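You operate a simulated robot arm through the tools that you are given. There is no shell and no other tool.

You run a simulated two-armed robot. Do the job below in one go: nothing can be reset, and whatever is moved stays where it is left.

TASK
Clear the spare lid and lay it on the blue mat.
Fine: orange cap in the rack's free well, orange ring in the tester's drawer; free the lid at the green stand knob; shut the drawer. Set down upright: what you pick out.

It is judged by the outcome, as a careful person would: the job done as asked, and still so three seconds after it is handed in. It fails if anything else is knocked over, pushed out of place, dropped, spilled or broken. Lids that push on must go on centred and level and be pressed home; caps that screw on are set level and turned clockwise until they are tight.

THE ROBOT
Two 7-joint arms with fingered hands on one trunk that stands fixed in place. Base frame: the origin is at the foot of the trunk, x ahead of it, y to its left, z up; the work surface is at about z = 850. Units: mm, degrees, N and s.
The left shoulder is at [30, 136, 1205], the right one opposite. Payload 5 kg a hand.
The tool frame of a hand sits at the grasp point between the pads (the TCP): z along the fingers, y along the line on which they close. The tips reach 42 mm beyond it. The gripper opens to 208 mm. The gripper's body begins 119 mm behind the TCP. The gripper is a hand of 4 fingers: y runs from the thumb to the fingers, the wrist lies at [0, 0, -332] in the tool frame, and closing takes about 1.5 s.
Orientation is told as [roll, pitch, yaw] about the base's x, y, z axes, in that order, counted from this pose: with the fingers straight down and closing along the base's y, the tool's x points along the base's -x, its y along +y and its z along -z.

THE INTERFACE
- The arms move only by the tool send_rows. It takes "left_deltas", "right_deltas" or both (then of equal length, played together; a hand with none holds still); each is a list of rows, each an object (a shift or turn left out is 0, a gripper value left out holds the last) with "fingers": the closure in counts, from 0 (fully open) to 255 (shut); "delta_pos": the shift along the base's x, y, z in m, a list of three; "turn": the turn, a rotation vector about the base's x, y, z in degrees, a list of three. In form: [{"fingers": fingers, "delta_pos": [tx, ty, tz], "turn": [ax, ay, az]}, ...]. A call has 1 to 20 rows; each row shifts and turns the commanded pose from where the row before left it. A row lasts 0.2 s, in which the tool goes at most 50 mm and 8.6 degrees; a call with a longer step from one row to the next is refused whole, and so is a gripper value outside its range. A pose out of reach is approached as far as the arm can. The call stops where the force on the tool passes 90 N (or 10 N more than at its start, if that is more) or the arm is blocked; 0.2 s more then pass. The fingers move at their own pace (about 72 mm/s each) and stop on an object; they squeeze with about 27 N. The grip force told is the motor's: it shows also when the fingers shut on nothing. Time passes only in rows, and 0.2 s behind the last, so rows that do not move let the fingers close. It gives the time, the measured TCP pose, the force on the tool (base axes), the opening and the grip force at its end, in the units of the frame above (readings bear some noise), with the torque about the TCP (base axes, N m) and any sound that the robot's microphone picked up.
- Cameras (640 x 400 px; columns grow to the right, rows downward): "scene" is now at [11.3, -59.7, 1923.6]; the picture's right is [-0.82, -0.57, 0.00], its down [-0.46, 0.67, -0.57] and it looks along [0.33, -0.47, -0.82] (base axes); focal length 330 px, centre (320, 200). "left" rides on the left gripper at [-101, 0, -145] in its tool frame; the picture's right is [-0.01, -1.00, 0.00], its down [0.82, 0.00, -0.57] and it looks along [0.57, 0.00, 0.82] (tool axes); focal length 261 px, centre (320, 200). "right" rides on the right gripper at [101, 0, -145] in its tool frame; the picture's right is [0.00, 1.00, 0.00], its down [-0.82, 0.00, -0.57] and it looks along [-0.57, 0.00, 0.82] (tool axes); focal length 261 px, centre (320, 200). There is no depth. A picture from a camera that has moved, and an enlarged one, comes with that camera's place and axes in the base frame and with its lens.
- get_image(camera): a new picture of that camera. The clock stands still meanwhile.
- raise_lower(by): slides the trunk up (or, below 0, down) by that many mm; the arms and the scene camera ride with it, the base frame stays. It gives what a move gives, with no picture.
- preshape(shape, hand): the hand has 4 fingers and takes this shape, open, in about a second: jaw (thumb against the fingers, like two jaws); tri (thumb and two fingers); tip (a fingertip pinch); poke (one finger out to press); point (the index stretched); flat (the hand flat); cup (the hand cupped); fist (a fist). The gripper value then closes the fingers along that shape, each until it touches; the sizes above hold for jaw. It gives what a move gives, with no picture.
- aim_head(pan, tilt): turns the head with the scene camera to pan (to the left, within 143 degrees either way) and tilt (down, from -29 to 69), counted from straight ahead of the robot. It gives what a move gives.
- enlarge(camera, box): a new picture of the part [left, top, right, bottom] of that camera's present view, enlarged. The clock stands still meanwhile.
- finish_job(): hands the job in; it is judged then, once.

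Nothing tells you positions but the pictures and the camera data. Unless the task says otherwise, let go and move clear before handing in.

The tools are called after "Emit:" as name(argument=value, ...) on one line, values as JSON. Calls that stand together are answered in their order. send_rows: Moves the arms, as the interface text tells. Its arguments: {"type":"object","properties":{"left_deltas":{"type":"array","items":{"type":"object","properties":{"fingers":{"type":"number"},"delta_pos":{"type":"array","items":{"type":"number"}},"turn":{"type":"array","items":{"type":"number"}}}}},"right_deltas":{"type":"array","items":{"type":"object","properties":{"fingers":{"type":"number"},"delta_pos":{"type":"array","items":{"type":"number"}},"turn":{"type":"array","items":{"type":"number"}}}}}},"required":[]} The other tools are called the same way: raise_lower (by) slides the trunk up or down; preshape (shape, hand) gives the hand a shape; aim_head (pan, tilt) turns the head that bears the scene camera; get_image (camera) takes a picture; enlarge (camera, box) takes an enlarged picture of a part of a camera's view; finish_job () hands the job in.

At the start:

```text
time_s: 0.0
left_tool_pos: [738.7, -143.0, 1232.4]
left_orientation: [0.0, 0.0, 0.0]
left_wrist_force: [-0.2, 0.3, 0.1]
left_ft_torque: [-0.01, 0.01, 0.01]
left_opening: 207.7
left_gripper_force: 0.0
left_shape: jaw
right_tool_pos: [506.6, -526.2, 1215.6]
right_orientation: [0.0, 0.0, 0.0]
right_wrist_force: [-0.8, -0.2, 0.3]
right_ft_torque: [-0.01, 0.0, -0.01]
right_opening: 208.0
right_gripper_force: 0.1
right_shape: jaw
trunk travel left (down, up): [-225.0, 265.0]
head pan, tilt: [-55.4, 54.9]
```

scene: 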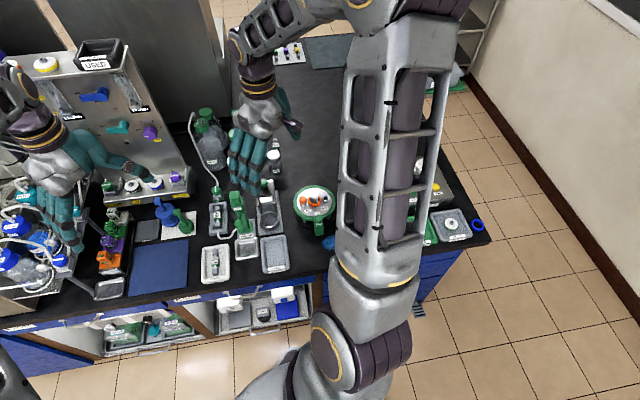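
right: 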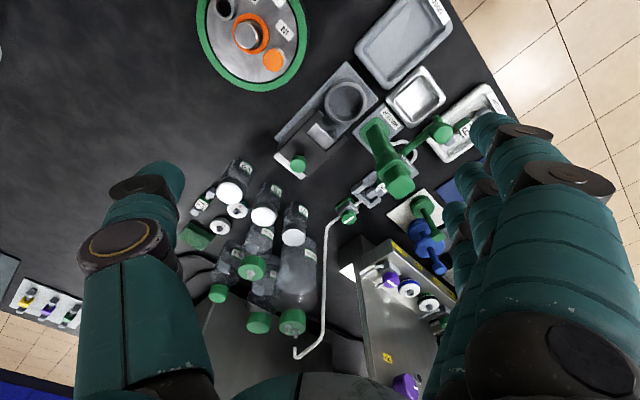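
left: 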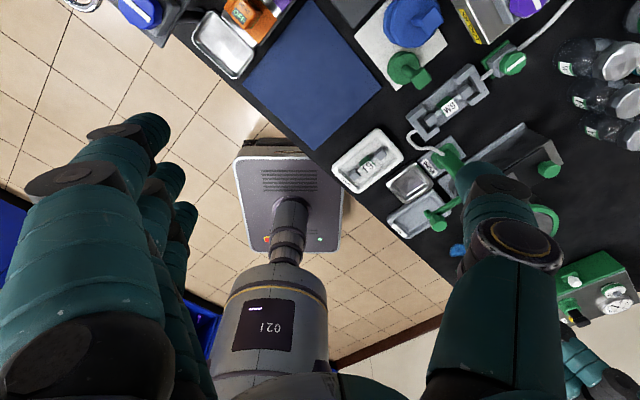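

I see a crowded bench with a blue mat, a rack, a tester and a round device with orange parts. I'll look closer before I move anything.

Emit:
enlarge(camera="scene", box=[180, 160, 340, 290])

Emit:
enlarge(camera="scene", box=[60, 160, 220, 310])

Emit:
enlarge(camera="right", box=[180, 0, 340, 100])

Emit:
enlarge(camera="right", box=[260, 40, 500, 240])

Emit:
enlarge(camera="left", box=[320, 60, 640, 260])

```text
3.08 times, centred on (260, 225) of scene
camera zoom: at [11.3, -59.7, 1923.6], right [-0.82, -0.57, 0.0], down [-0.46, 0.67, -0.57], along [0.33, -0.47, -0.82], focal length 1014 px, centre (505, 123)
```

zoom: 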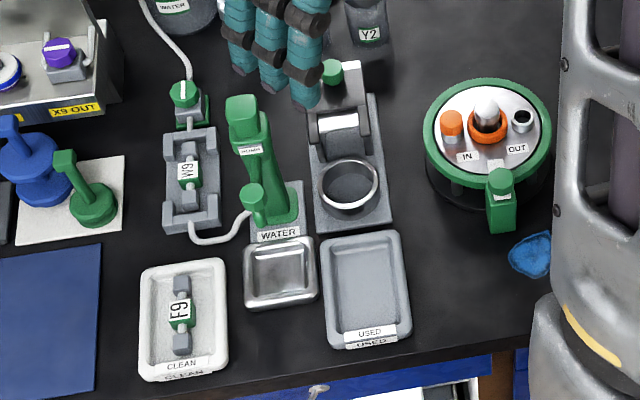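

```text
2.67 times, centred on (140, 235) of scene
camera zoom: at [11.3, -59.7, 1923.6], right [-0.82, -0.57, 0.0], down [-0.46, 0.67, -0.57], along [0.33, -0.47, -0.82], focal length 879 px, centre (800, 107)
```

zoom: 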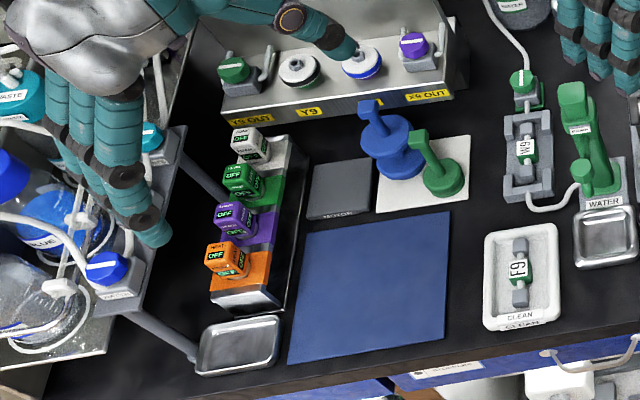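

```text
4.00 times, centred on (260, 50) of right
camera zoom: at [404.6, -525.6, 1360.6], right [0.0, 1.0, 0.0], down [0.82, 0.0, 0.57], along [0.57, 0.0, -0.82], focal length 1043 px, centre (560, 800)
```

zoom: 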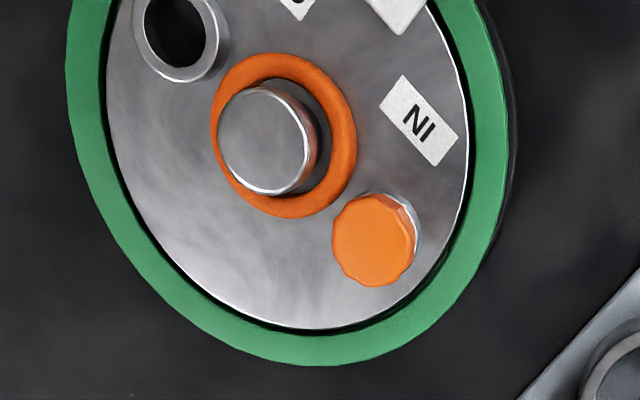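

```text
2.00 times, centred on (380, 140) of right
camera zoom: at [404.6, -525.6, 1360.6], right [0.0, 1.0, 0.0], down [0.82, 0.0, 0.57], along [0.57, 0.0, -0.82], focal length 521 px, centre (200, 320)
```

zoom: 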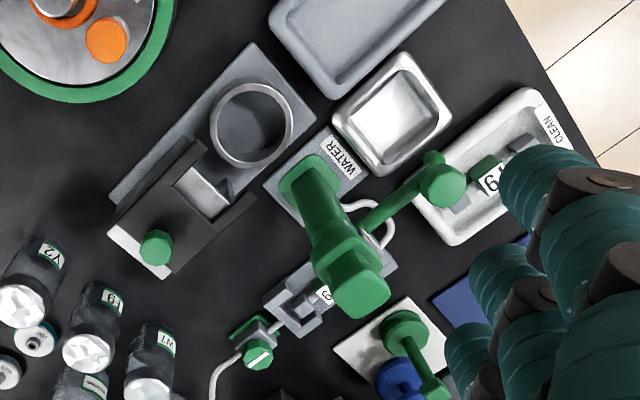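

```text
2.00 times, centred on (480, 160) of left
camera zoom: at [840.2, -144.0, 1376.5], right [0.01, -1.0, 0.0], down [-0.82, 0.0, 0.57], along [-0.57, 0.0, -0.82], focal length 521 px, centre (0, 280)
```

zoom: 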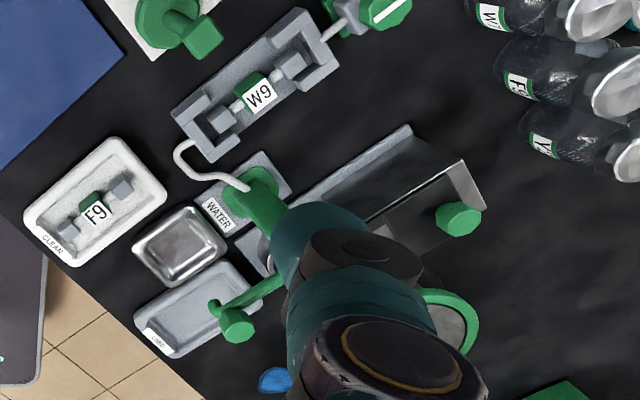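

I see the round turntable with orange parts clearly, but the arms hide other parts of the bench. I'll pan the head to look at the whole area.

Emit:
aim_head(pan=-20, tilt=50)

Emit:
get_image(camera="scene")

Emit:
aim_head(pan=-90, tilt=50)

Emit:
get_image(camera="scene")

Emit:
aim_head(pan=20, tilt=45)

Emit:
get_image(camera="scene")

```text
time_s: 1.0
left_tool_pos: [737.6, -145.0, 1230.1]
left_orientation: [0.0, 0.0, 0.0]
left_wrist_force: [-0.4, 0.6, -0.3]
left_ft_torque: [0.01, -0.03, -0.03]
left_opening: 207.5
left_gripper_force: 0.1
left_shape: jaw
right_tool_pos: [507.3, -526.3, 1215.0]
right_orientation: [0.0, 0.1, 0.0]
right_wrist_force: [0.0, -0.8, 0.2]
right_ft_torque: [-0.05, 0.02, 0.01]
right_opening: 207.9
right_gripper_force: 0.1
right_shape: jaw
trunk travel left (down, up): [-225.0, 265.0]
head pan, tilt: [-20.0, 50.0]
```

```text
taken
camera scene: at [42.7, -26.7, 1930.0], right [-0.34, -0.94, 0.0], down [-0.72, 0.26, -0.64], along [0.6, -0.22, -0.77], focal length 330 px, centre (320, 200)
```

scene: 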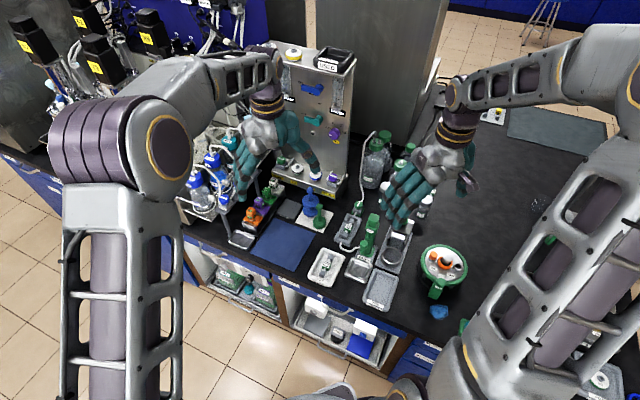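

```text
time_s: 2.4
left_tool_pos: [737.4, -144.4, 1230.7]
left_orientation: [0.0, 0.0, 0.0]
left_wrist_force: [-0.7, 0.1, 0.1]
left_ft_torque: [0.03, 0.07, -0.02]
left_opening: 207.9
left_gripper_force: 0.0
left_shape: jaw
right_tool_pos: [505.6, -524.7, 1215.6]
right_orientation: [-0.1, 0.1, 0.0]
right_wrist_force: [-0.6, -0.2, -0.3]
right_ft_torque: [-0.01, 0.02, -0.03]
right_opening: 207.8
right_gripper_force: 0.1
right_shape: jaw
trunk travel left (down, up): [-225.0, 265.0]
head pan, tilt: [-90.0, 50.0]
```

```text
taken
camera scene: at [-29.6, -77.3, 1930.0], right [-1.0, 0.0, 0.0], down [0.0, 0.77, -0.64], along [0.0, -0.64, -0.77], focal length 330 px, centre (320, 200)
```

scene: 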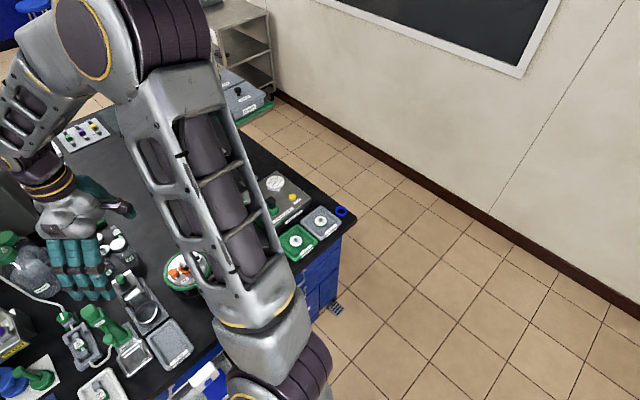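

```text
time_s: 4.3
left_tool_pos: [739.0, -143.4, 1231.3]
left_orientation: [0.0, -0.1, 0.0]
left_wrist_force: [-0.5, 0.2, 0.3]
left_ft_torque: [0.03, 0.03, 0.03]
left_opening: 207.9
left_gripper_force: 0.1
left_shape: jaw
right_tool_pos: [506.1, -524.8, 1215.4]
right_orientation: [0.0, 0.0, 0.1]
right_wrist_force: [0.5, -0.2, 1.7]
right_ft_torque: [0.0, 0.02, -0.02]
right_opening: 207.8
right_gripper_force: 0.0
right_shape: jaw
trunk travel left (down, up): [-225.0, 265.0]
head pan, tilt: [20.0, 45.0]
```

```text
taken
camera scene: at [46.8, 27.5, 1936.9], right [0.34, -0.94, 0.0], down [-0.66, -0.24, -0.71], along [0.66, 0.24, -0.71], focal length 330 px, centre (320, 200)
```

scene: 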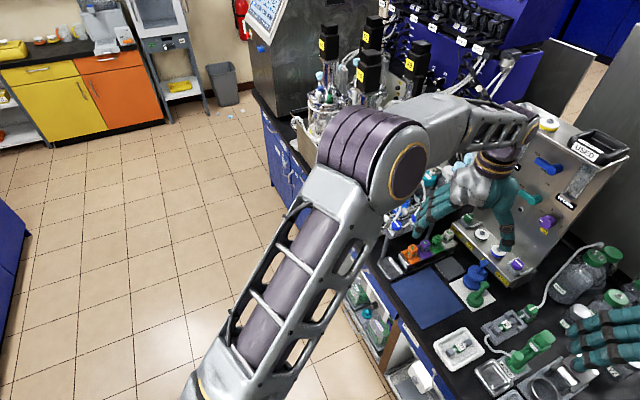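

The bench extends right beneath the right arm, with a dial device there and a vial rack further away. I'll enlarge those areas.

Emit:
aim_head(pan=-75, tilt=45)

Emit:
get_image(camera="scene")

Emit:
enlarge(camera="scene", box=[60, 60, 260, 185])

Emit:
enlarge(camera="scene", box=[260, 130, 460, 255])

Emit:
enlarge(camera="right", box=[0, 220, 120, 340])

Emit:
enlarge(camera="left", box=[520, 220, 640, 400])

```text
time_s: 6.0
left_tool_pos: [737.3, -144.8, 1231.7]
left_orientation: [0.1, 0.0, 0.0]
left_wrist_force: [-0.5, 0.4, -0.3]
left_ft_torque: [-0.03, 0.0, -0.02]
left_opening: 207.9
left_gripper_force: 0.0
left_shape: jaw
right_tool_pos: [507.8, -524.9, 1214.8]
right_orientation: [0.0, 0.0, 0.0]
right_wrist_force: [-0.4, 0.3, 0.6]
right_ft_torque: [0.02, -0.01, 0.0]
right_opening: 207.9
right_gripper_force: 0.1
right_shape: jaw
trunk travel left (down, up): [-225.0, 265.0]
head pan, tilt: [-75.0, 45.0]
```

```text
taken
camera scene: at [-8.5, -78.8, 1936.9], right [-0.97, -0.26, 0.0], down [-0.18, 0.68, -0.71], along [0.18, -0.68, -0.71], focal length 330 px, centre (320, 200)
```

scene: 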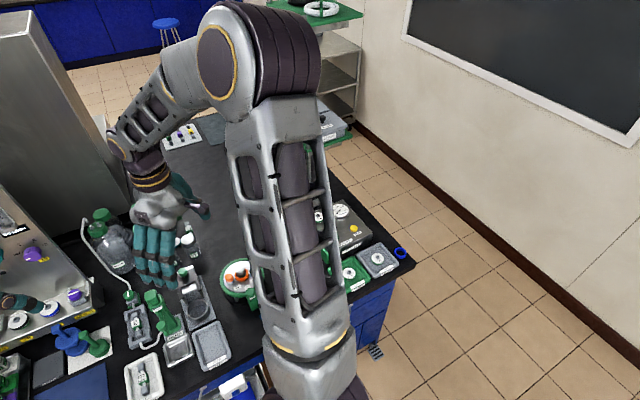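

```text
3.20 times, centred on (160, 122) of scene
camera zoom: at [-8.5, -78.8, 1936.9], right [-0.97, -0.26, 0.0], down [-0.18, 0.68, -0.71], along [0.18, -0.68, -0.71], focal length 1055 px, centre (832, 448)
```

zoom: 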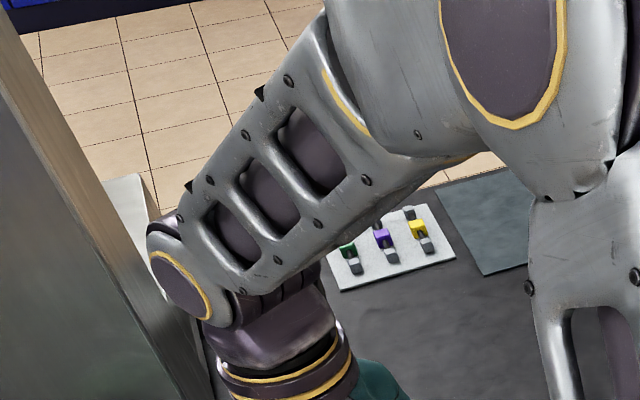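

```text
3.20 times, centred on (360, 192) of scene
camera zoom: at [-8.5, -78.8, 1936.9], right [-0.97, -0.26, 0.0], down [-0.18, 0.68, -0.71], along [0.18, -0.68, -0.71], focal length 1055 px, centre (192, 224)
```

zoom: 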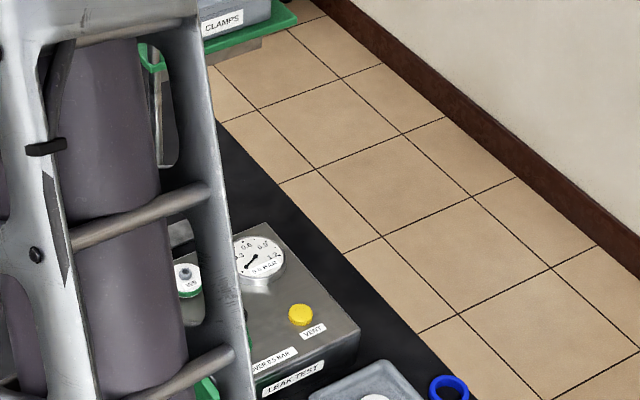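

```text
3.33 times, centred on (60, 280) of right
camera zoom: at [404.7, -525.5, 1360.6], right [0.0, 1.0, 0.0], down [0.82, 0.0, 0.57], along [0.57, 0.0, -0.82], focal length 869 px, centre (1187, -67)
```

zoom: 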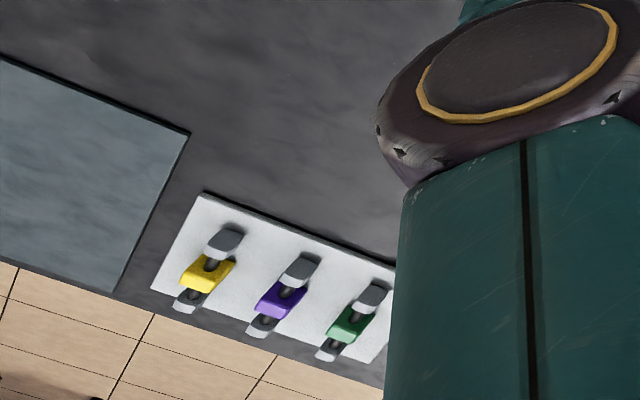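

```text
2.22 times, centred on (580, 310) of left
camera zoom: at [840.3, -144.0, 1376.5], right [0.01, -1.0, 0.0], down [-0.82, 0.0, 0.57], along [-0.57, 0.0, -0.82], focal length 579 px, centre (-258, -44)
```

zoom: 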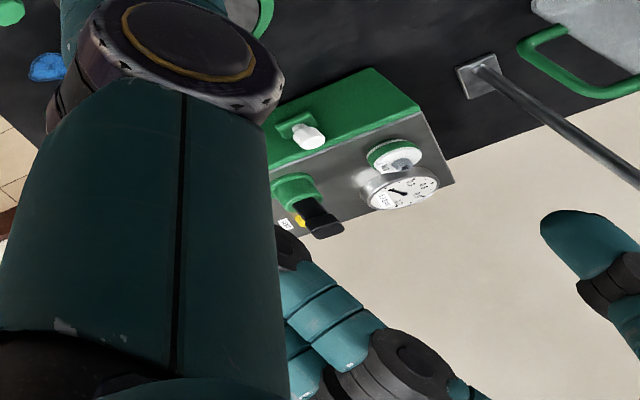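

The leak tester is at about (290,-850) and the turntable at about (420,-630), with a stand further right. I'll move the left arm to its own side, then turn the right hand so its camera looks toward -y.

Emit:
send_rows(left_deltas=[{"delta_pos": [-0.016, 0.044, 0.011]}, {"delta_pos": [-0.016, 0.044, 0.011]}, {"delta_pos": [-0.016, 0.044, 0.011]}, {"delta_pos": [-0.016, 0.044, 0.011]}, {"delta_pos": [-0.016, 0.044, 0.011]}, {"delta_pos": [-0.016, 0.044, 0.011]}, {"delta_pos": [-0.016, 0.044, 0.011]}, {"delta_pos": [-0.016, 0.044, 0.011]}, {"delta_pos": [-0.016, 0.044, 0.011]}, {"delta_pos": [-0.016, 0.044, 0.011]}, {"delta_pos": [0, 0, 0]}])

Emit:
send_rows(right_deltas=[{"delta_pos": [-0.008, 0.008, 0.02], "turn": [0, 0, -8.2]}, {"delta_pos": [-0.008, 0.008, 0.02], "turn": [0, 0, -8.2]}, {"delta_pos": [-0.008, 0.008, 0.02], "turn": [0, 0, -8.2]}, {"delta_pos": [-0.008, 0.008, 0.02], "turn": [0, 0, -8.2]}, {"delta_pos": [-0.008, 0.008, 0.02], "turn": [0, 0, -8.2]}, {"delta_pos": [-0.008, 0.008, 0.02], "turn": [0, 0, -8.2]}, {"delta_pos": [-0.008, 0.008, 0.02], "turn": [0, 0, -8.2]}, {"delta_pos": [-0.008, 0.008, 0.01], "turn": [0, 0, -8.2]}, {"delta_pos": [-0.008, 0.008, 0.01], "turn": [0, 0, -8.2]}, {"delta_pos": [-0.008, 0.008, 0.0], "turn": [0, 0, -8.2]}, {"turn": [0, 0, -8]}, {}])

Emit:
get_image(camera="right")

Emit:
get_image(camera="scene")

Emit:
get_image(camera="left")

```text
time_s: 8.4
left_tool_pos: [577.6, 290.9, 1340.7]
left_orientation: [0.0, 0.2, 0.0]
left_wrist_force: [-0.2, -0.5, 0.0]
left_ft_torque: [0.13, 0.09, -0.02]
left_opening: 207.9
left_gripper_force: 0.0
left_shape: jaw
right_tool_pos: [507.8, -527.0, 1214.9]
right_orientation: [0.1, 0.0, 0.0]
right_wrist_force: [1.1, 0.0, -1.0]
right_ft_torque: [0.11, 0.05, 0.03]
right_opening: 207.8
right_gripper_force: 0.1
right_shape: jaw
trunk travel left (down, up): [-225.0, 265.0]
head pan, tilt: [-75.0, 45.0]
```

```text
time_s: 11.0
left_tool_pos: [577.5, 292.4, 1340.5]
left_orientation: [0.1, 0.0, 0.0]
left_wrist_force: [-0.8, 0.8, -0.5]
left_ft_torque: [0.01, -0.01, 0.03]
left_opening: 207.9
left_gripper_force: 0.1
left_shape: jaw
right_tool_pos: [426.7, -446.8, 1376.8]
right_orientation: [0.0, -0.1, -90.1]
right_wrist_force: [0.6, 0.6, -0.7]
right_ft_torque: [-0.02, -0.02, 0.03]
right_opening: 208.0
right_gripper_force: 0.0
right_shape: jaw
trunk travel left (down, up): [-225.0, 265.0]
head pan, tilt: [-75.0, 45.0]
```

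```text
taken
camera right: at [426.8, -345.5, 1521.6], right [1.0, -0.01, 0.0], down [0.0, -0.82, 0.57], along [0.0, -0.57, -0.82], focal length 261 px, centre (320, 200)
```

right: 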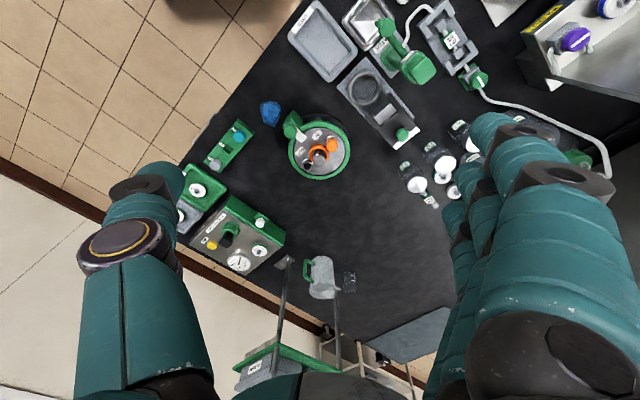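

```text
taken
camera scene: at [-9.0, -78.5, 1937.0], right [-0.97, -0.26, 0.0], down [-0.18, 0.68, -0.71], along [0.18, -0.68, -0.71], focal length 330 px, centre (320, 200)
```

scene: 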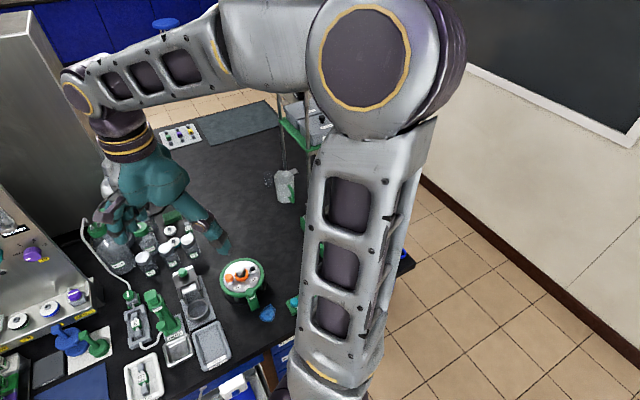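

```text
taken
camera left: at [678.7, 293.5, 1486.0], right [0.01, -1.0, 0.0], down [-0.82, 0.0, 0.57], along [-0.57, 0.0, -0.82], focal length 261 px, centre (320, 200)
```

left: 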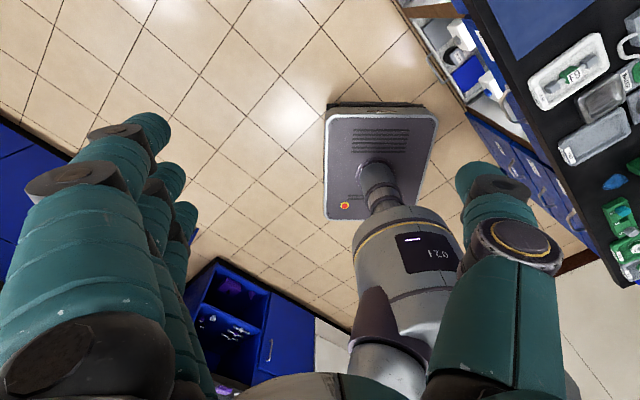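

Now the right camera sees the right side of the bench: turntable, a green rack, trays and the tester. I'll enlarge these.

Emit:
enlarge(camera="right", box=[250, 80, 370, 190])

Emit:
enlarge(camera="right", box=[170, 100, 300, 280])

Emit:
enlarge(camera="right", box=[230, 220, 460, 390])

Emit:
enlarge(camera="right", box=[280, 0, 500, 210])

Emit:
enlarge(camera="scene", box=[200, 240, 310, 330])

Emit:
enlarge(camera="left", box=[540, 120, 640, 300])

```text
3.64 times, centred on (310, 135) of right
camera zoom: at [426.8, -345.5, 1521.6], right [1.0, -0.01, 0.0], down [0.0, -0.82, 0.57], along [0.0, -0.57, -0.82], focal length 948 px, centre (356, 436)
```

zoom: 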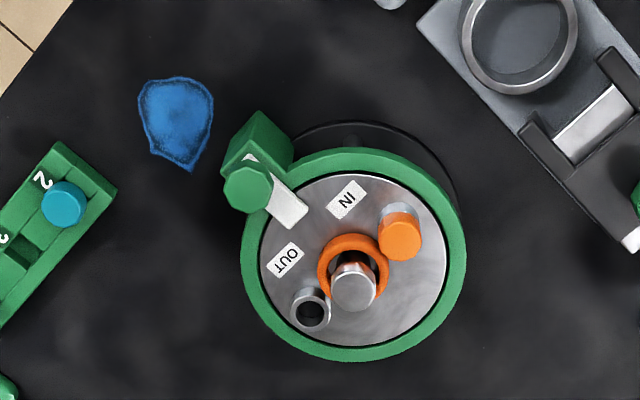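

```text
2.22 times, centred on (235, 190) of right
camera zoom: at [426.8, -345.5, 1521.6], right [1.0, -0.01, 0.0], down [0.0, -0.82, 0.57], along [0.0, -0.57, -0.82], focal length 579 px, centre (509, 222)
```

zoom: 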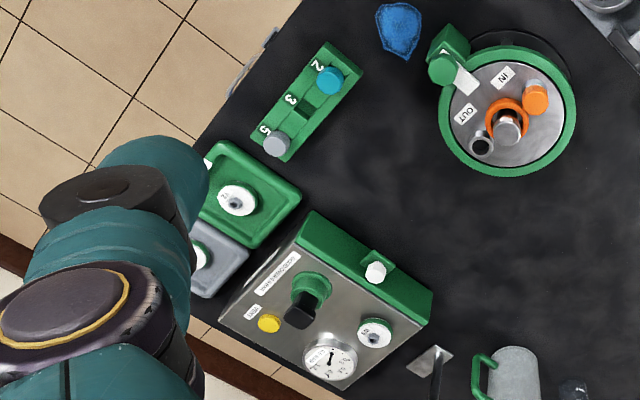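

```text
2.35 times, centred on (345, 305) of right
camera zoom: at [426.8, -345.5, 1521.6], right [1.0, -0.01, 0.0], down [0.0, -0.82, 0.57], along [0.0, -0.57, -0.82], focal length 613 px, centre (261, -47)
```

zoom: 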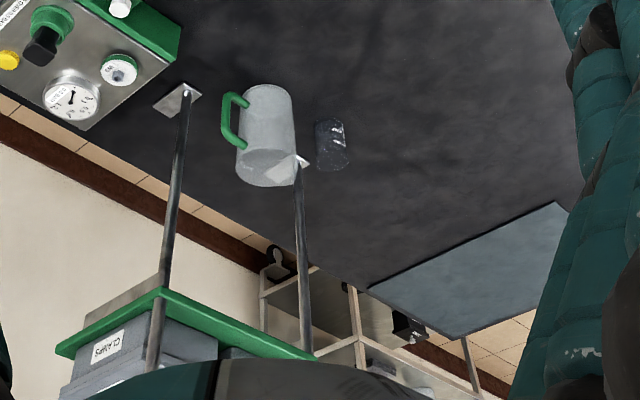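

```text
1.90 times, centred on (390, 105) of right
camera zoom: at [426.8, -345.5, 1521.6], right [1.0, -0.01, 0.0], down [0.0, -0.82, 0.57], along [0.0, -0.57, -0.82], focal length 496 px, centre (187, 381)
```

zoom: 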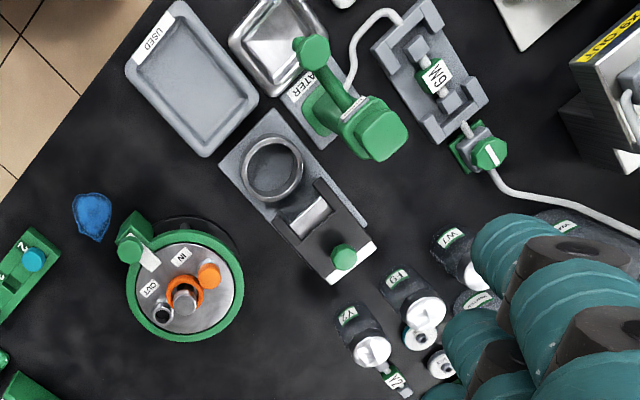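

```text
4.44 times, centred on (255, 285) of scene
camera zoom: at [-9.0, -78.5, 1937.0], right [-0.97, -0.26, 0.0], down [-0.18, 0.68, -0.71], along [0.18, -0.68, -0.71], focal length 1465 px, centre (609, -178)
```

zoom: 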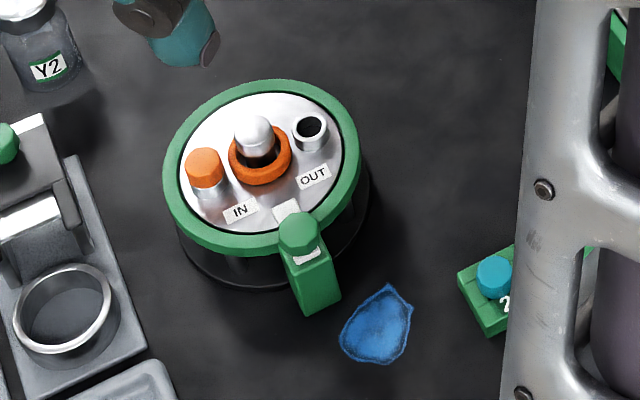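

```text
2.22 times, centred on (590, 210) of left
camera zoom: at [678.7, 293.5, 1486.0], right [0.01, -1.0, 0.0], down [-0.82, 0.0, 0.57], along [-0.57, 0.0, -0.82], focal length 579 px, centre (-280, 178)
```

zoom: 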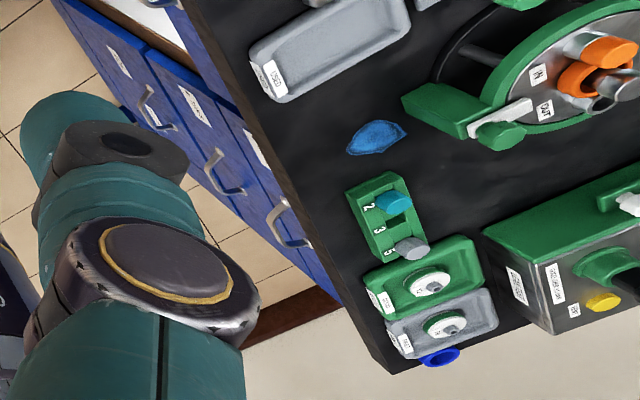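

The stand holds a latched silver lid with an orange cap on IN and an orange ring on the post. The green rack shows wells 2, 3 (free) and 5, and the leak tester is behind it. I'll get a closer look at the tester's front and the stand.

Emit:
send_rows(right_deltas=[{"delta_pos": [0.005, 0.0, -0.018], "turn": [0, 0, -8]}, {"delta_pos": [0.005, 0.0, -0.018], "turn": [0, 0, -8]}, {"delta_pos": [0.005, 0.0, -0.018], "turn": [0, 0, -8]}, {"delta_pos": [0.005, 0.0, -0.018], "turn": [0, 0, -8]}, {"delta_pos": [0.005, 0.0, -0.018], "turn": [0, 0, -8]}, {"delta_pos": [0.005, 0.0, -0.018], "turn": [0, 0, -5]}, {"delta_pos": [0, 0, -0.02]}, {"delta_pos": [0, 0, -0.02]}, {}])

Emit:
get_image(camera="right")

```text
time_s: 13.0
left_tool_pos: [575.8, 294.0, 1340.6]
left_orientation: [0.1, 0.1, 0.1]
left_wrist_force: [-0.7, 0.8, 1.0]
left_ft_torque: [-0.03, -0.02, -0.02]
left_opening: 207.8
left_gripper_force: 0.1
left_shape: jaw
right_tool_pos: [456.3, -445.5, 1229.7]
right_orientation: [0.0, 0.0, -135.1]
right_wrist_force: [0.2, -0.8, 0.4]
right_ft_torque: [-0.02, -0.03, 0.04]
right_opening: 207.7
right_gripper_force: 0.1
right_shape: jaw
trunk travel left (down, up): [-225.0, 265.0]
head pan, tilt: [-75.0, 45.0]
```

```text
taken
camera right: at [527.0, -374.7, 1374.7], right [0.7, -0.71, 0.0], down [-0.58, -0.58, 0.57], along [-0.41, -0.4, -0.82], focal length 261 px, centre (320, 200)
```

right: 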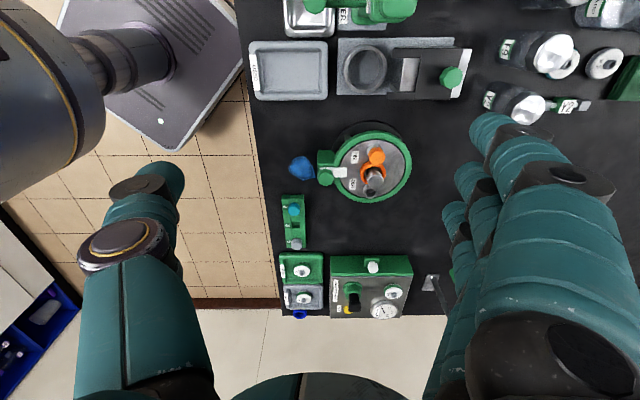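

The view is now aligned with the bench. I'll enlarge the tester, rack and stand.

Emit:
enlarge(camera="right", box=[270, 180, 430, 325])

Emit:
enlarge(camera="right", box=[325, 240, 425, 325])

Emit:
enlarge(camera="right", box=[300, 110, 430, 215])

Emit:
enlarge(camera="right", box=[240, 0, 480, 110])

```text
2.76 times, centred on (350, 252) of right
camera zoom: at [527.0, -374.7, 1374.7], right [0.7, -0.71, 0.0], down [-0.58, -0.58, 0.57], along [-0.41, -0.4, -0.82], focal length 719 px, centre (237, 55)
```

zoom: 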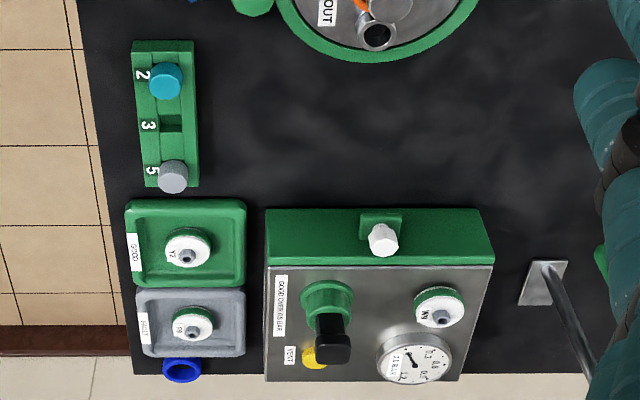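

```text
4.71 times, centred on (375, 282) of right
camera zoom: at [527.0, -374.7, 1374.7], right [0.7, -0.71, 0.0], down [-0.58, -0.58, 0.57], along [-0.41, -0.4, -0.82], focal length 1227 px, centre (61, -188)
```

zoom: 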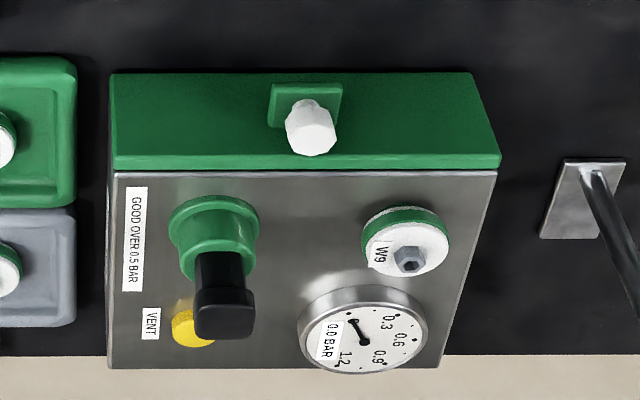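

```text
3.81 times, centred on (365, 162) of right
camera zoom: at [527.0, -374.7, 1374.7], right [0.7, -0.71, 0.0], down [-0.58, -0.58, 0.57], along [-0.41, -0.4, -0.82], focal length 993 px, centre (149, 343)
```

zoom: 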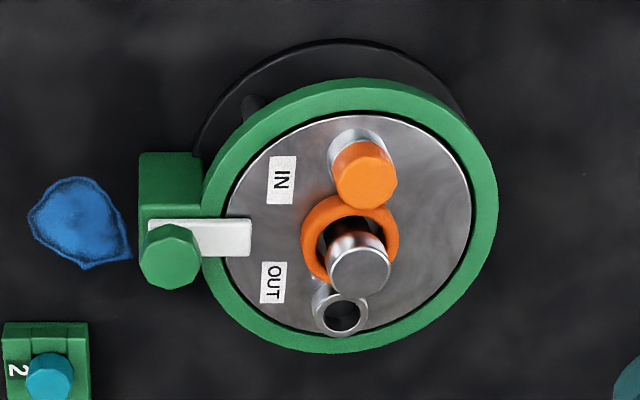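

```text
2.67 times, centred on (360, 55) of right
camera zoom: at [527.0, -374.7, 1374.7], right [0.7, -0.71, 0.0], down [-0.58, -0.58, 0.57], along [-0.41, -0.4, -0.82], focal length 695 px, centre (213, 587)
```

zoom: 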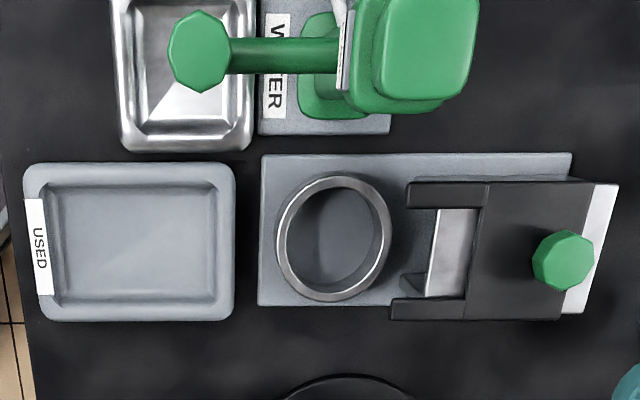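

The tester's green front looks like a closed drawer with an upright white peg. The stand's lid is held by a green-knob clamp with a white bar. I'll check how the hand's fingers look and zoom in on the rack wells and stand.

Emit:
aim_head(pan=-45, tilt=55)

Emit:
get_image(camera="scene")

Emit:
enlarge(camera="right", box=[275, 190, 325, 255])

Emit:
enlarge(camera="right", box=[340, 140, 400, 210])

Emit:
enlarge(camera="right", box=[290, 140, 360, 200])

```text
time_s: 14.0
left_tool_pos: [576.6, 293.9, 1340.6]
left_orientation: [0.0, 0.0, 0.1]
left_wrist_force: [0.0, 0.3, -0.6]
left_ft_torque: [0.0, -0.01, 0.03]
left_opening: 207.5
left_gripper_force: 0.0
left_shape: jaw
right_tool_pos: [457.2, -445.4, 1228.5]
right_orientation: [0.0, 0.0, -134.9]
right_wrist_force: [0.1, 0.9, -0.5]
right_ft_torque: [-0.01, 0.0, -0.02]
right_opening: 207.9
right_gripper_force: 0.0
right_shape: jaw
trunk travel left (down, up): [-225.0, 265.0]
head pan, tilt: [-45.0, 55.0]
```

```text
taken
camera scene: at [21.0, -51.1, 1923.5], right [-0.71, -0.71, 0.0], down [-0.58, 0.58, -0.57], along [0.41, -0.41, -0.82], focal length 330 px, centre (320, 200)
```

scene: 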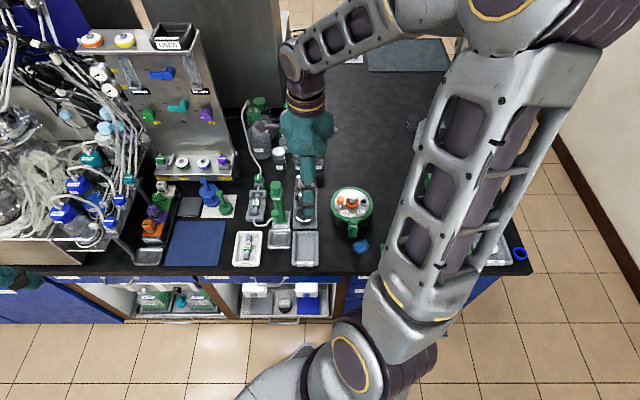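

```text
6.15 times, centred on (300, 222) of right
camera zoom: at [527.2, -374.8, 1374.7], right [0.7, -0.71, 0.0], down [-0.58, -0.58, 0.57], along [-0.41, -0.4, -0.82], focal length 1604 px, centre (443, 62)
```

zoom: 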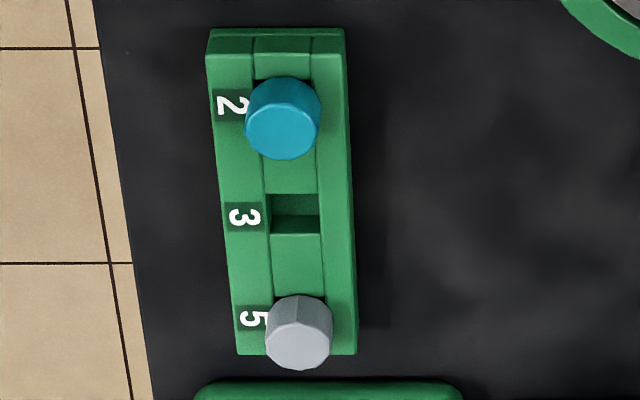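

```text
5.71 times, centred on (370, 175) of right
camera zoom: at [527.2, -374.8, 1374.7], right [0.7, -0.71, 0.0], down [-0.58, -0.58, 0.57], along [-0.41, -0.4, -0.82], focal length 1489 px, centre (34, 343)
```

zoom: 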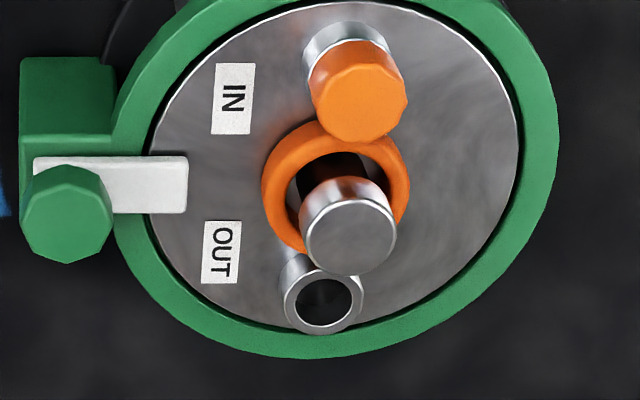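

```text
6.67 times, centred on (325, 170) of right
camera zoom: at [527.2, -374.8, 1374.7], right [0.7, -0.71, 0.0], down [-0.58, -0.58, 0.57], along [-0.41, -0.4, -0.82], focal length 1738 px, centre (287, 400)
```

zoom: 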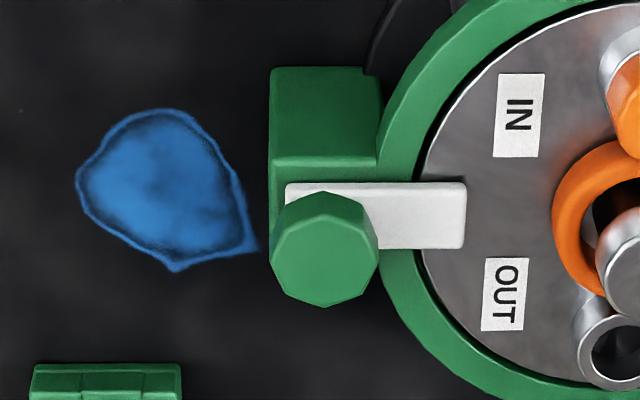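

The rack's well 3 is a square hole of about 20 mm. The stand's lid has plug-type ports and a knobbed post with the ring under its head. I'll bring the left hand's camera round to watch the right hand from the side, and test the finger shapes.

Emit:
send_rows(left_deltas=[{"delta_pos": [0, -0.02, -0.005], "turn": [0, 0, 8.2]}, {"delta_pos": [0, -0.02, -0.005], "turn": [0, 0, 8.2]}, {"delta_pos": [0, -0.02, -0.005], "turn": [0, 0, 8.2]}, {"delta_pos": [0, -0.02, -0.005], "turn": [0, 0, 8.2]}, {"delta_pos": [0, -0.02, -0.005], "turn": [0, 0, 8.2]}, {"delta_pos": [0, -0.02, -0.005], "turn": [0, 0, 8.2]}, {"delta_pos": [0, -0.02, -0.005], "turn": [0, 0, 8.2]}, {"delta_pos": [0, -0.02, -0.005], "turn": [0, 0, 8.2]}, {"delta_pos": [0, -0.02, -0.005], "turn": [0, 0, 8.2]}, {"delta_pos": [0, -0.02, -0.005], "turn": [0, 0, 8.2]}, {"delta_pos": [0, -0.02, -0.01], "turn": [0, 0, 8]}, {"delta_pos": [0, -0.02, -0.01], "turn": [-8, 0, 0]}, {"delta_pos": [0, -0.02, -0.01], "turn": [-8, 0, 0]}, {"delta_pos": [0, -0.02, -0.01], "turn": [-8, 0, 0]}, {"delta_pos": [0, -0.02, -0.01], "turn": [-8, 0, 0]}, {"delta_pos": [0, -0.02, -0.01], "turn": [-8, 0, 0]}, {}])

Emit:
get_image(camera="left")

Emit:
send_rows(right_deltas=[{"fingers": 170}, {}, {}, {}, {}, {}, {}, {}])

Emit:
get_image(camera="left")

Emit:
get_image(camera="right")

```text
time_s: 17.6
left_tool_pos: [577.3, -22.4, 1231.3]
left_orientation: [-0.1, 40.1, 90.0]
left_wrist_force: [-0.5, 0.2, 0.0]
left_ft_torque: [0.05, -0.07, 0.07]
left_opening: 207.7
left_gripper_force: 0.0
left_shape: jaw
right_tool_pos: [457.2, -445.7, 1229.3]
right_orientation: [0.1, 0.0, -135.0]
right_wrist_force: [-0.6, -0.1, -0.4]
right_ft_torque: [0.02, -0.04, -0.01]
right_opening: 207.8
right_gripper_force: 0.0
right_shape: jaw
trunk travel left (down, up): [-225.0, 265.0]
head pan, tilt: [-45.0, 55.0]
```

```text
taken
camera left: at [577.5, 147.3, 1278.5], right [1.0, 0.0, 0.0], down [0.0, -0.26, 0.97], along [0.0, -0.97, -0.26], focal length 261 px, centre (320, 200)
```

left: 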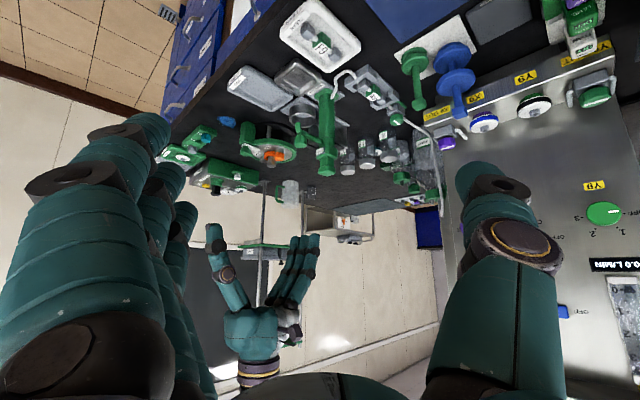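

```text
time_s: 19.4
left_tool_pos: [577.9, -21.2, 1231.6]
left_orientation: [-0.1, 40.1, 90.0]
left_wrist_force: [0.5, 0.7, -0.2]
left_ft_torque: [-0.01, 0.0, 0.02]
left_opening: 208.1
left_gripper_force: 0.0
left_shape: jaw
right_tool_pos: [457.9, -445.8, 1230.0]
right_orientation: [0.1, -0.2, -134.9]
right_wrist_force: [0.9, -0.1, 1.0]
right_ft_torque: [0.02, -0.02, -0.01]
right_opening: 69.8
right_gripper_force: 0.1
right_shape: jaw
trunk travel left (down, up): [-225.0, 265.0]
head pan, tilt: [-45.0, 55.0]
```

```text
taken
camera left: at [578.3, 147.7, 1278.2], right [1.0, 0.0, 0.0], down [0.0, -0.26, 0.97], along [0.0, -0.97, -0.26], focal length 261 px, centre (320, 200)
```

left: 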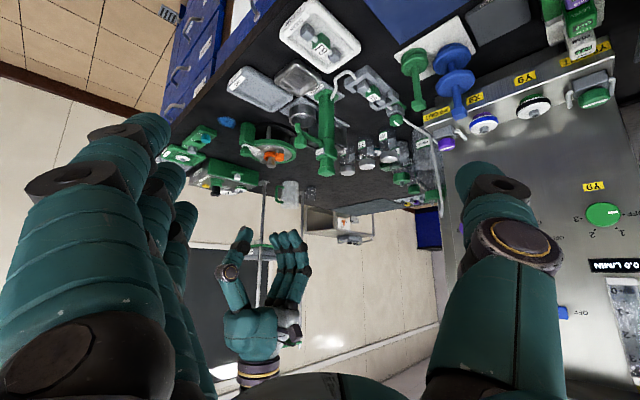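

```text
taken
camera right: at [527.4, -374.9, 1374.5], right [0.7, -0.71, 0.0], down [-0.58, -0.58, 0.57], along [-0.41, -0.4, -0.82], focal length 261 px, centre (320, 200)
```

right: 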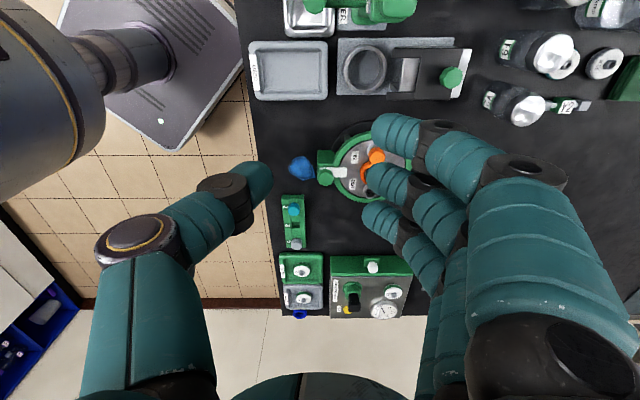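

The jaw shape has three fingers abreast opposing the thumb. I'll look at "tip" and "tri" as narrower options.

Emit:
preshape(hand="right", shape="tip")

Emit:
get_image(camera="right")

Emit:
send_rows(right_deltas=[{"fingers": 170}, {}, {}, {}, {}, {}, {}, {}])

Emit:
get_image(camera="right")

Emit:
enlarge(camera="left", box=[180, 200, 340, 380])

Emit:
send_rows(right_deltas=[{"fingers": 255}, {}, {}, {}, {}, {}, {}, {}])

Emit:
get_image(camera="right")

Emit:
enlarge(camera="left", box=[180, 200, 340, 380])

```text
time_s: 20.3
left_tool_pos: [577.9, -21.9, 1231.4]
left_orientation: [0.0, 40.0, 90.0]
left_wrist_force: [-0.5, 0.3, 0.0]
left_ft_torque: [0.02, -0.01, -0.02]
left_opening: 207.8
left_gripper_force: 0.2
left_shape: jaw
right_tool_pos: [457.5, -445.9, 1230.2]
right_orientation: [0.1, -0.1, -135.1]
right_wrist_force: [0.6, 0.7, -0.7]
right_ft_torque: [0.0, 0.02, -0.02]
right_opening: 208.0
right_gripper_force: 0.1
right_shape: tip
trunk travel left (down, up): [-225.0, 265.0]
head pan, tilt: [-45.0, 55.0]
```

```text
taken
camera right: at [527.4, -374.9, 1374.5], right [0.7, -0.71, 0.0], down [-0.58, -0.58, 0.57], along [-0.41, -0.4, -0.82], focal length 261 px, centre (320, 200)
```

right: 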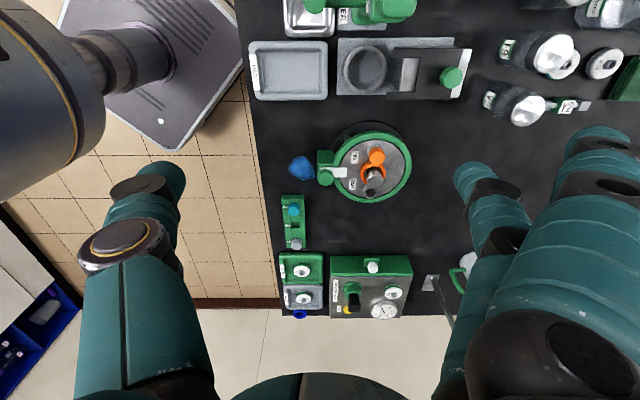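

```text
time_s: 22.1
left_tool_pos: [577.4, -21.6, 1231.0]
left_orientation: [0.0, 40.1, 90.0]
left_wrist_force: [-0.5, 0.0, -0.1]
left_ft_torque: [0.01, 0.02, 0.02]
left_opening: 207.7
left_gripper_force: 0.1
left_shape: jaw
right_tool_pos: [456.3, -446.8, 1228.9]
right_orientation: [0.0, -0.1, -135.0]
right_wrist_force: [-0.2, -0.6, -0.1]
right_ft_torque: [0.0, 0.03, 0.0]
right_opening: 70.0
right_gripper_force: 0.1
right_shape: tip
trunk travel left (down, up): [-225.0, 265.0]
head pan, tilt: [-45.0, 55.0]
```

```text
taken
camera right: at [527.4, -374.9, 1374.6], right [0.7, -0.71, 0.0], down [-0.58, -0.58, 0.57], along [-0.41, -0.4, -0.82], focal length 261 px, centre (320, 200)
```

right: 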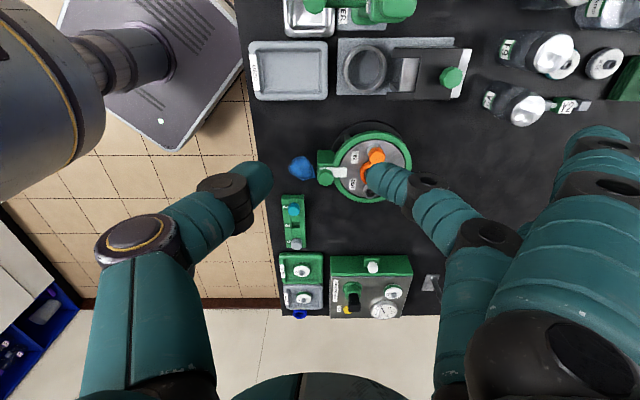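

```text
2.22 times, centred on (260, 290) of left
camera zoom: at [578.3, 147.7, 1278.2], right [1.0, 0.0, 0.0], down [0.0, -0.26, 0.97], along [0.0, -0.97, -0.26], focal length 579 px, centre (453, 0)
```

zoom: 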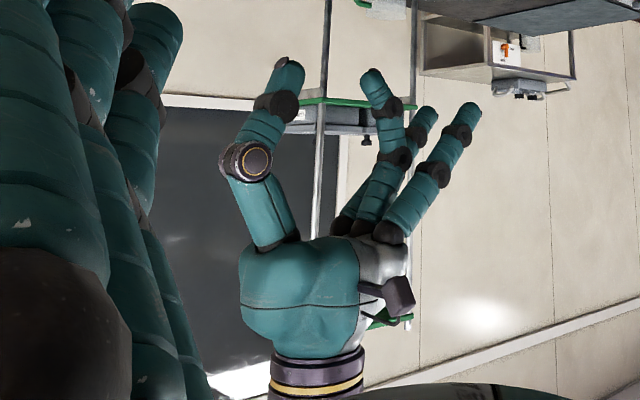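

```text
time_s: 23.9
left_tool_pos: [578.7, -22.9, 1232.0]
left_orientation: [-0.1, 40.0, 89.9]
left_wrist_force: [-0.3, 0.4, 0.5]
left_ft_torque: [-0.01, 0.0, -0.01]
left_opening: 207.8
left_gripper_force: 0.0
left_shape: jaw
right_tool_pos: [456.4, -445.8, 1228.7]
right_orientation: [0.0, -0.1, -135.0]
right_wrist_force: [-0.4, -0.3, -0.1]
right_ft_torque: [-0.01, -0.02, -0.02]
right_opening: 0.3
right_gripper_force: 27.0
right_shape: tip
trunk travel left (down, up): [-225.0, 265.0]
head pan, tilt: [-45.0, 55.0]
```

```text
taken
camera right: at [527.4, -374.9, 1374.5], right [0.7, -0.71, 0.0], down [-0.58, -0.58, 0.57], along [-0.41, -0.4, -0.82], focal length 261 px, centre (320, 200)
```

right: 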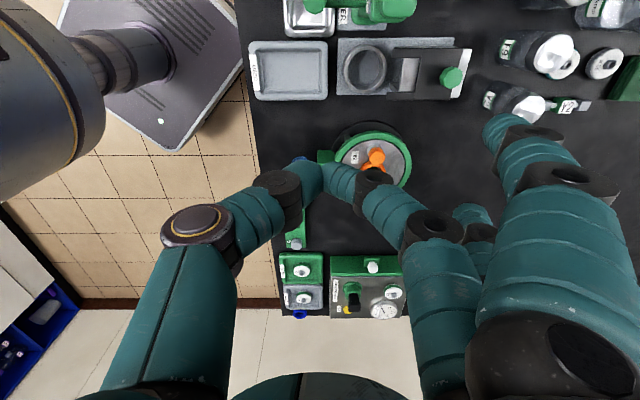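

```text
2.22 times, centred on (260, 290) of left
camera zoom: at [578.3, 147.7, 1278.2], right [1.0, 0.0, 0.0], down [0.0, -0.26, 0.97], along [0.0, -0.97, -0.26], focal length 579 px, centre (453, 0)
```

zoom: 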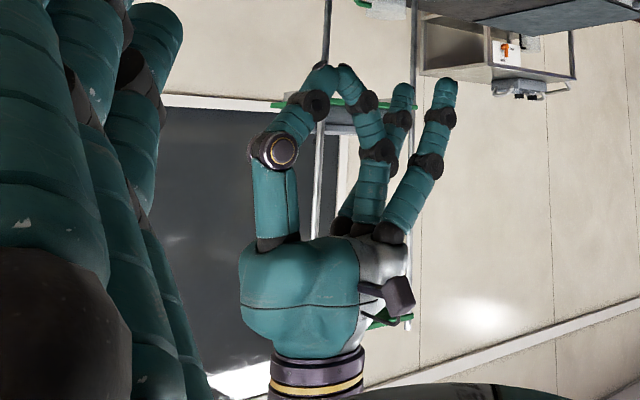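

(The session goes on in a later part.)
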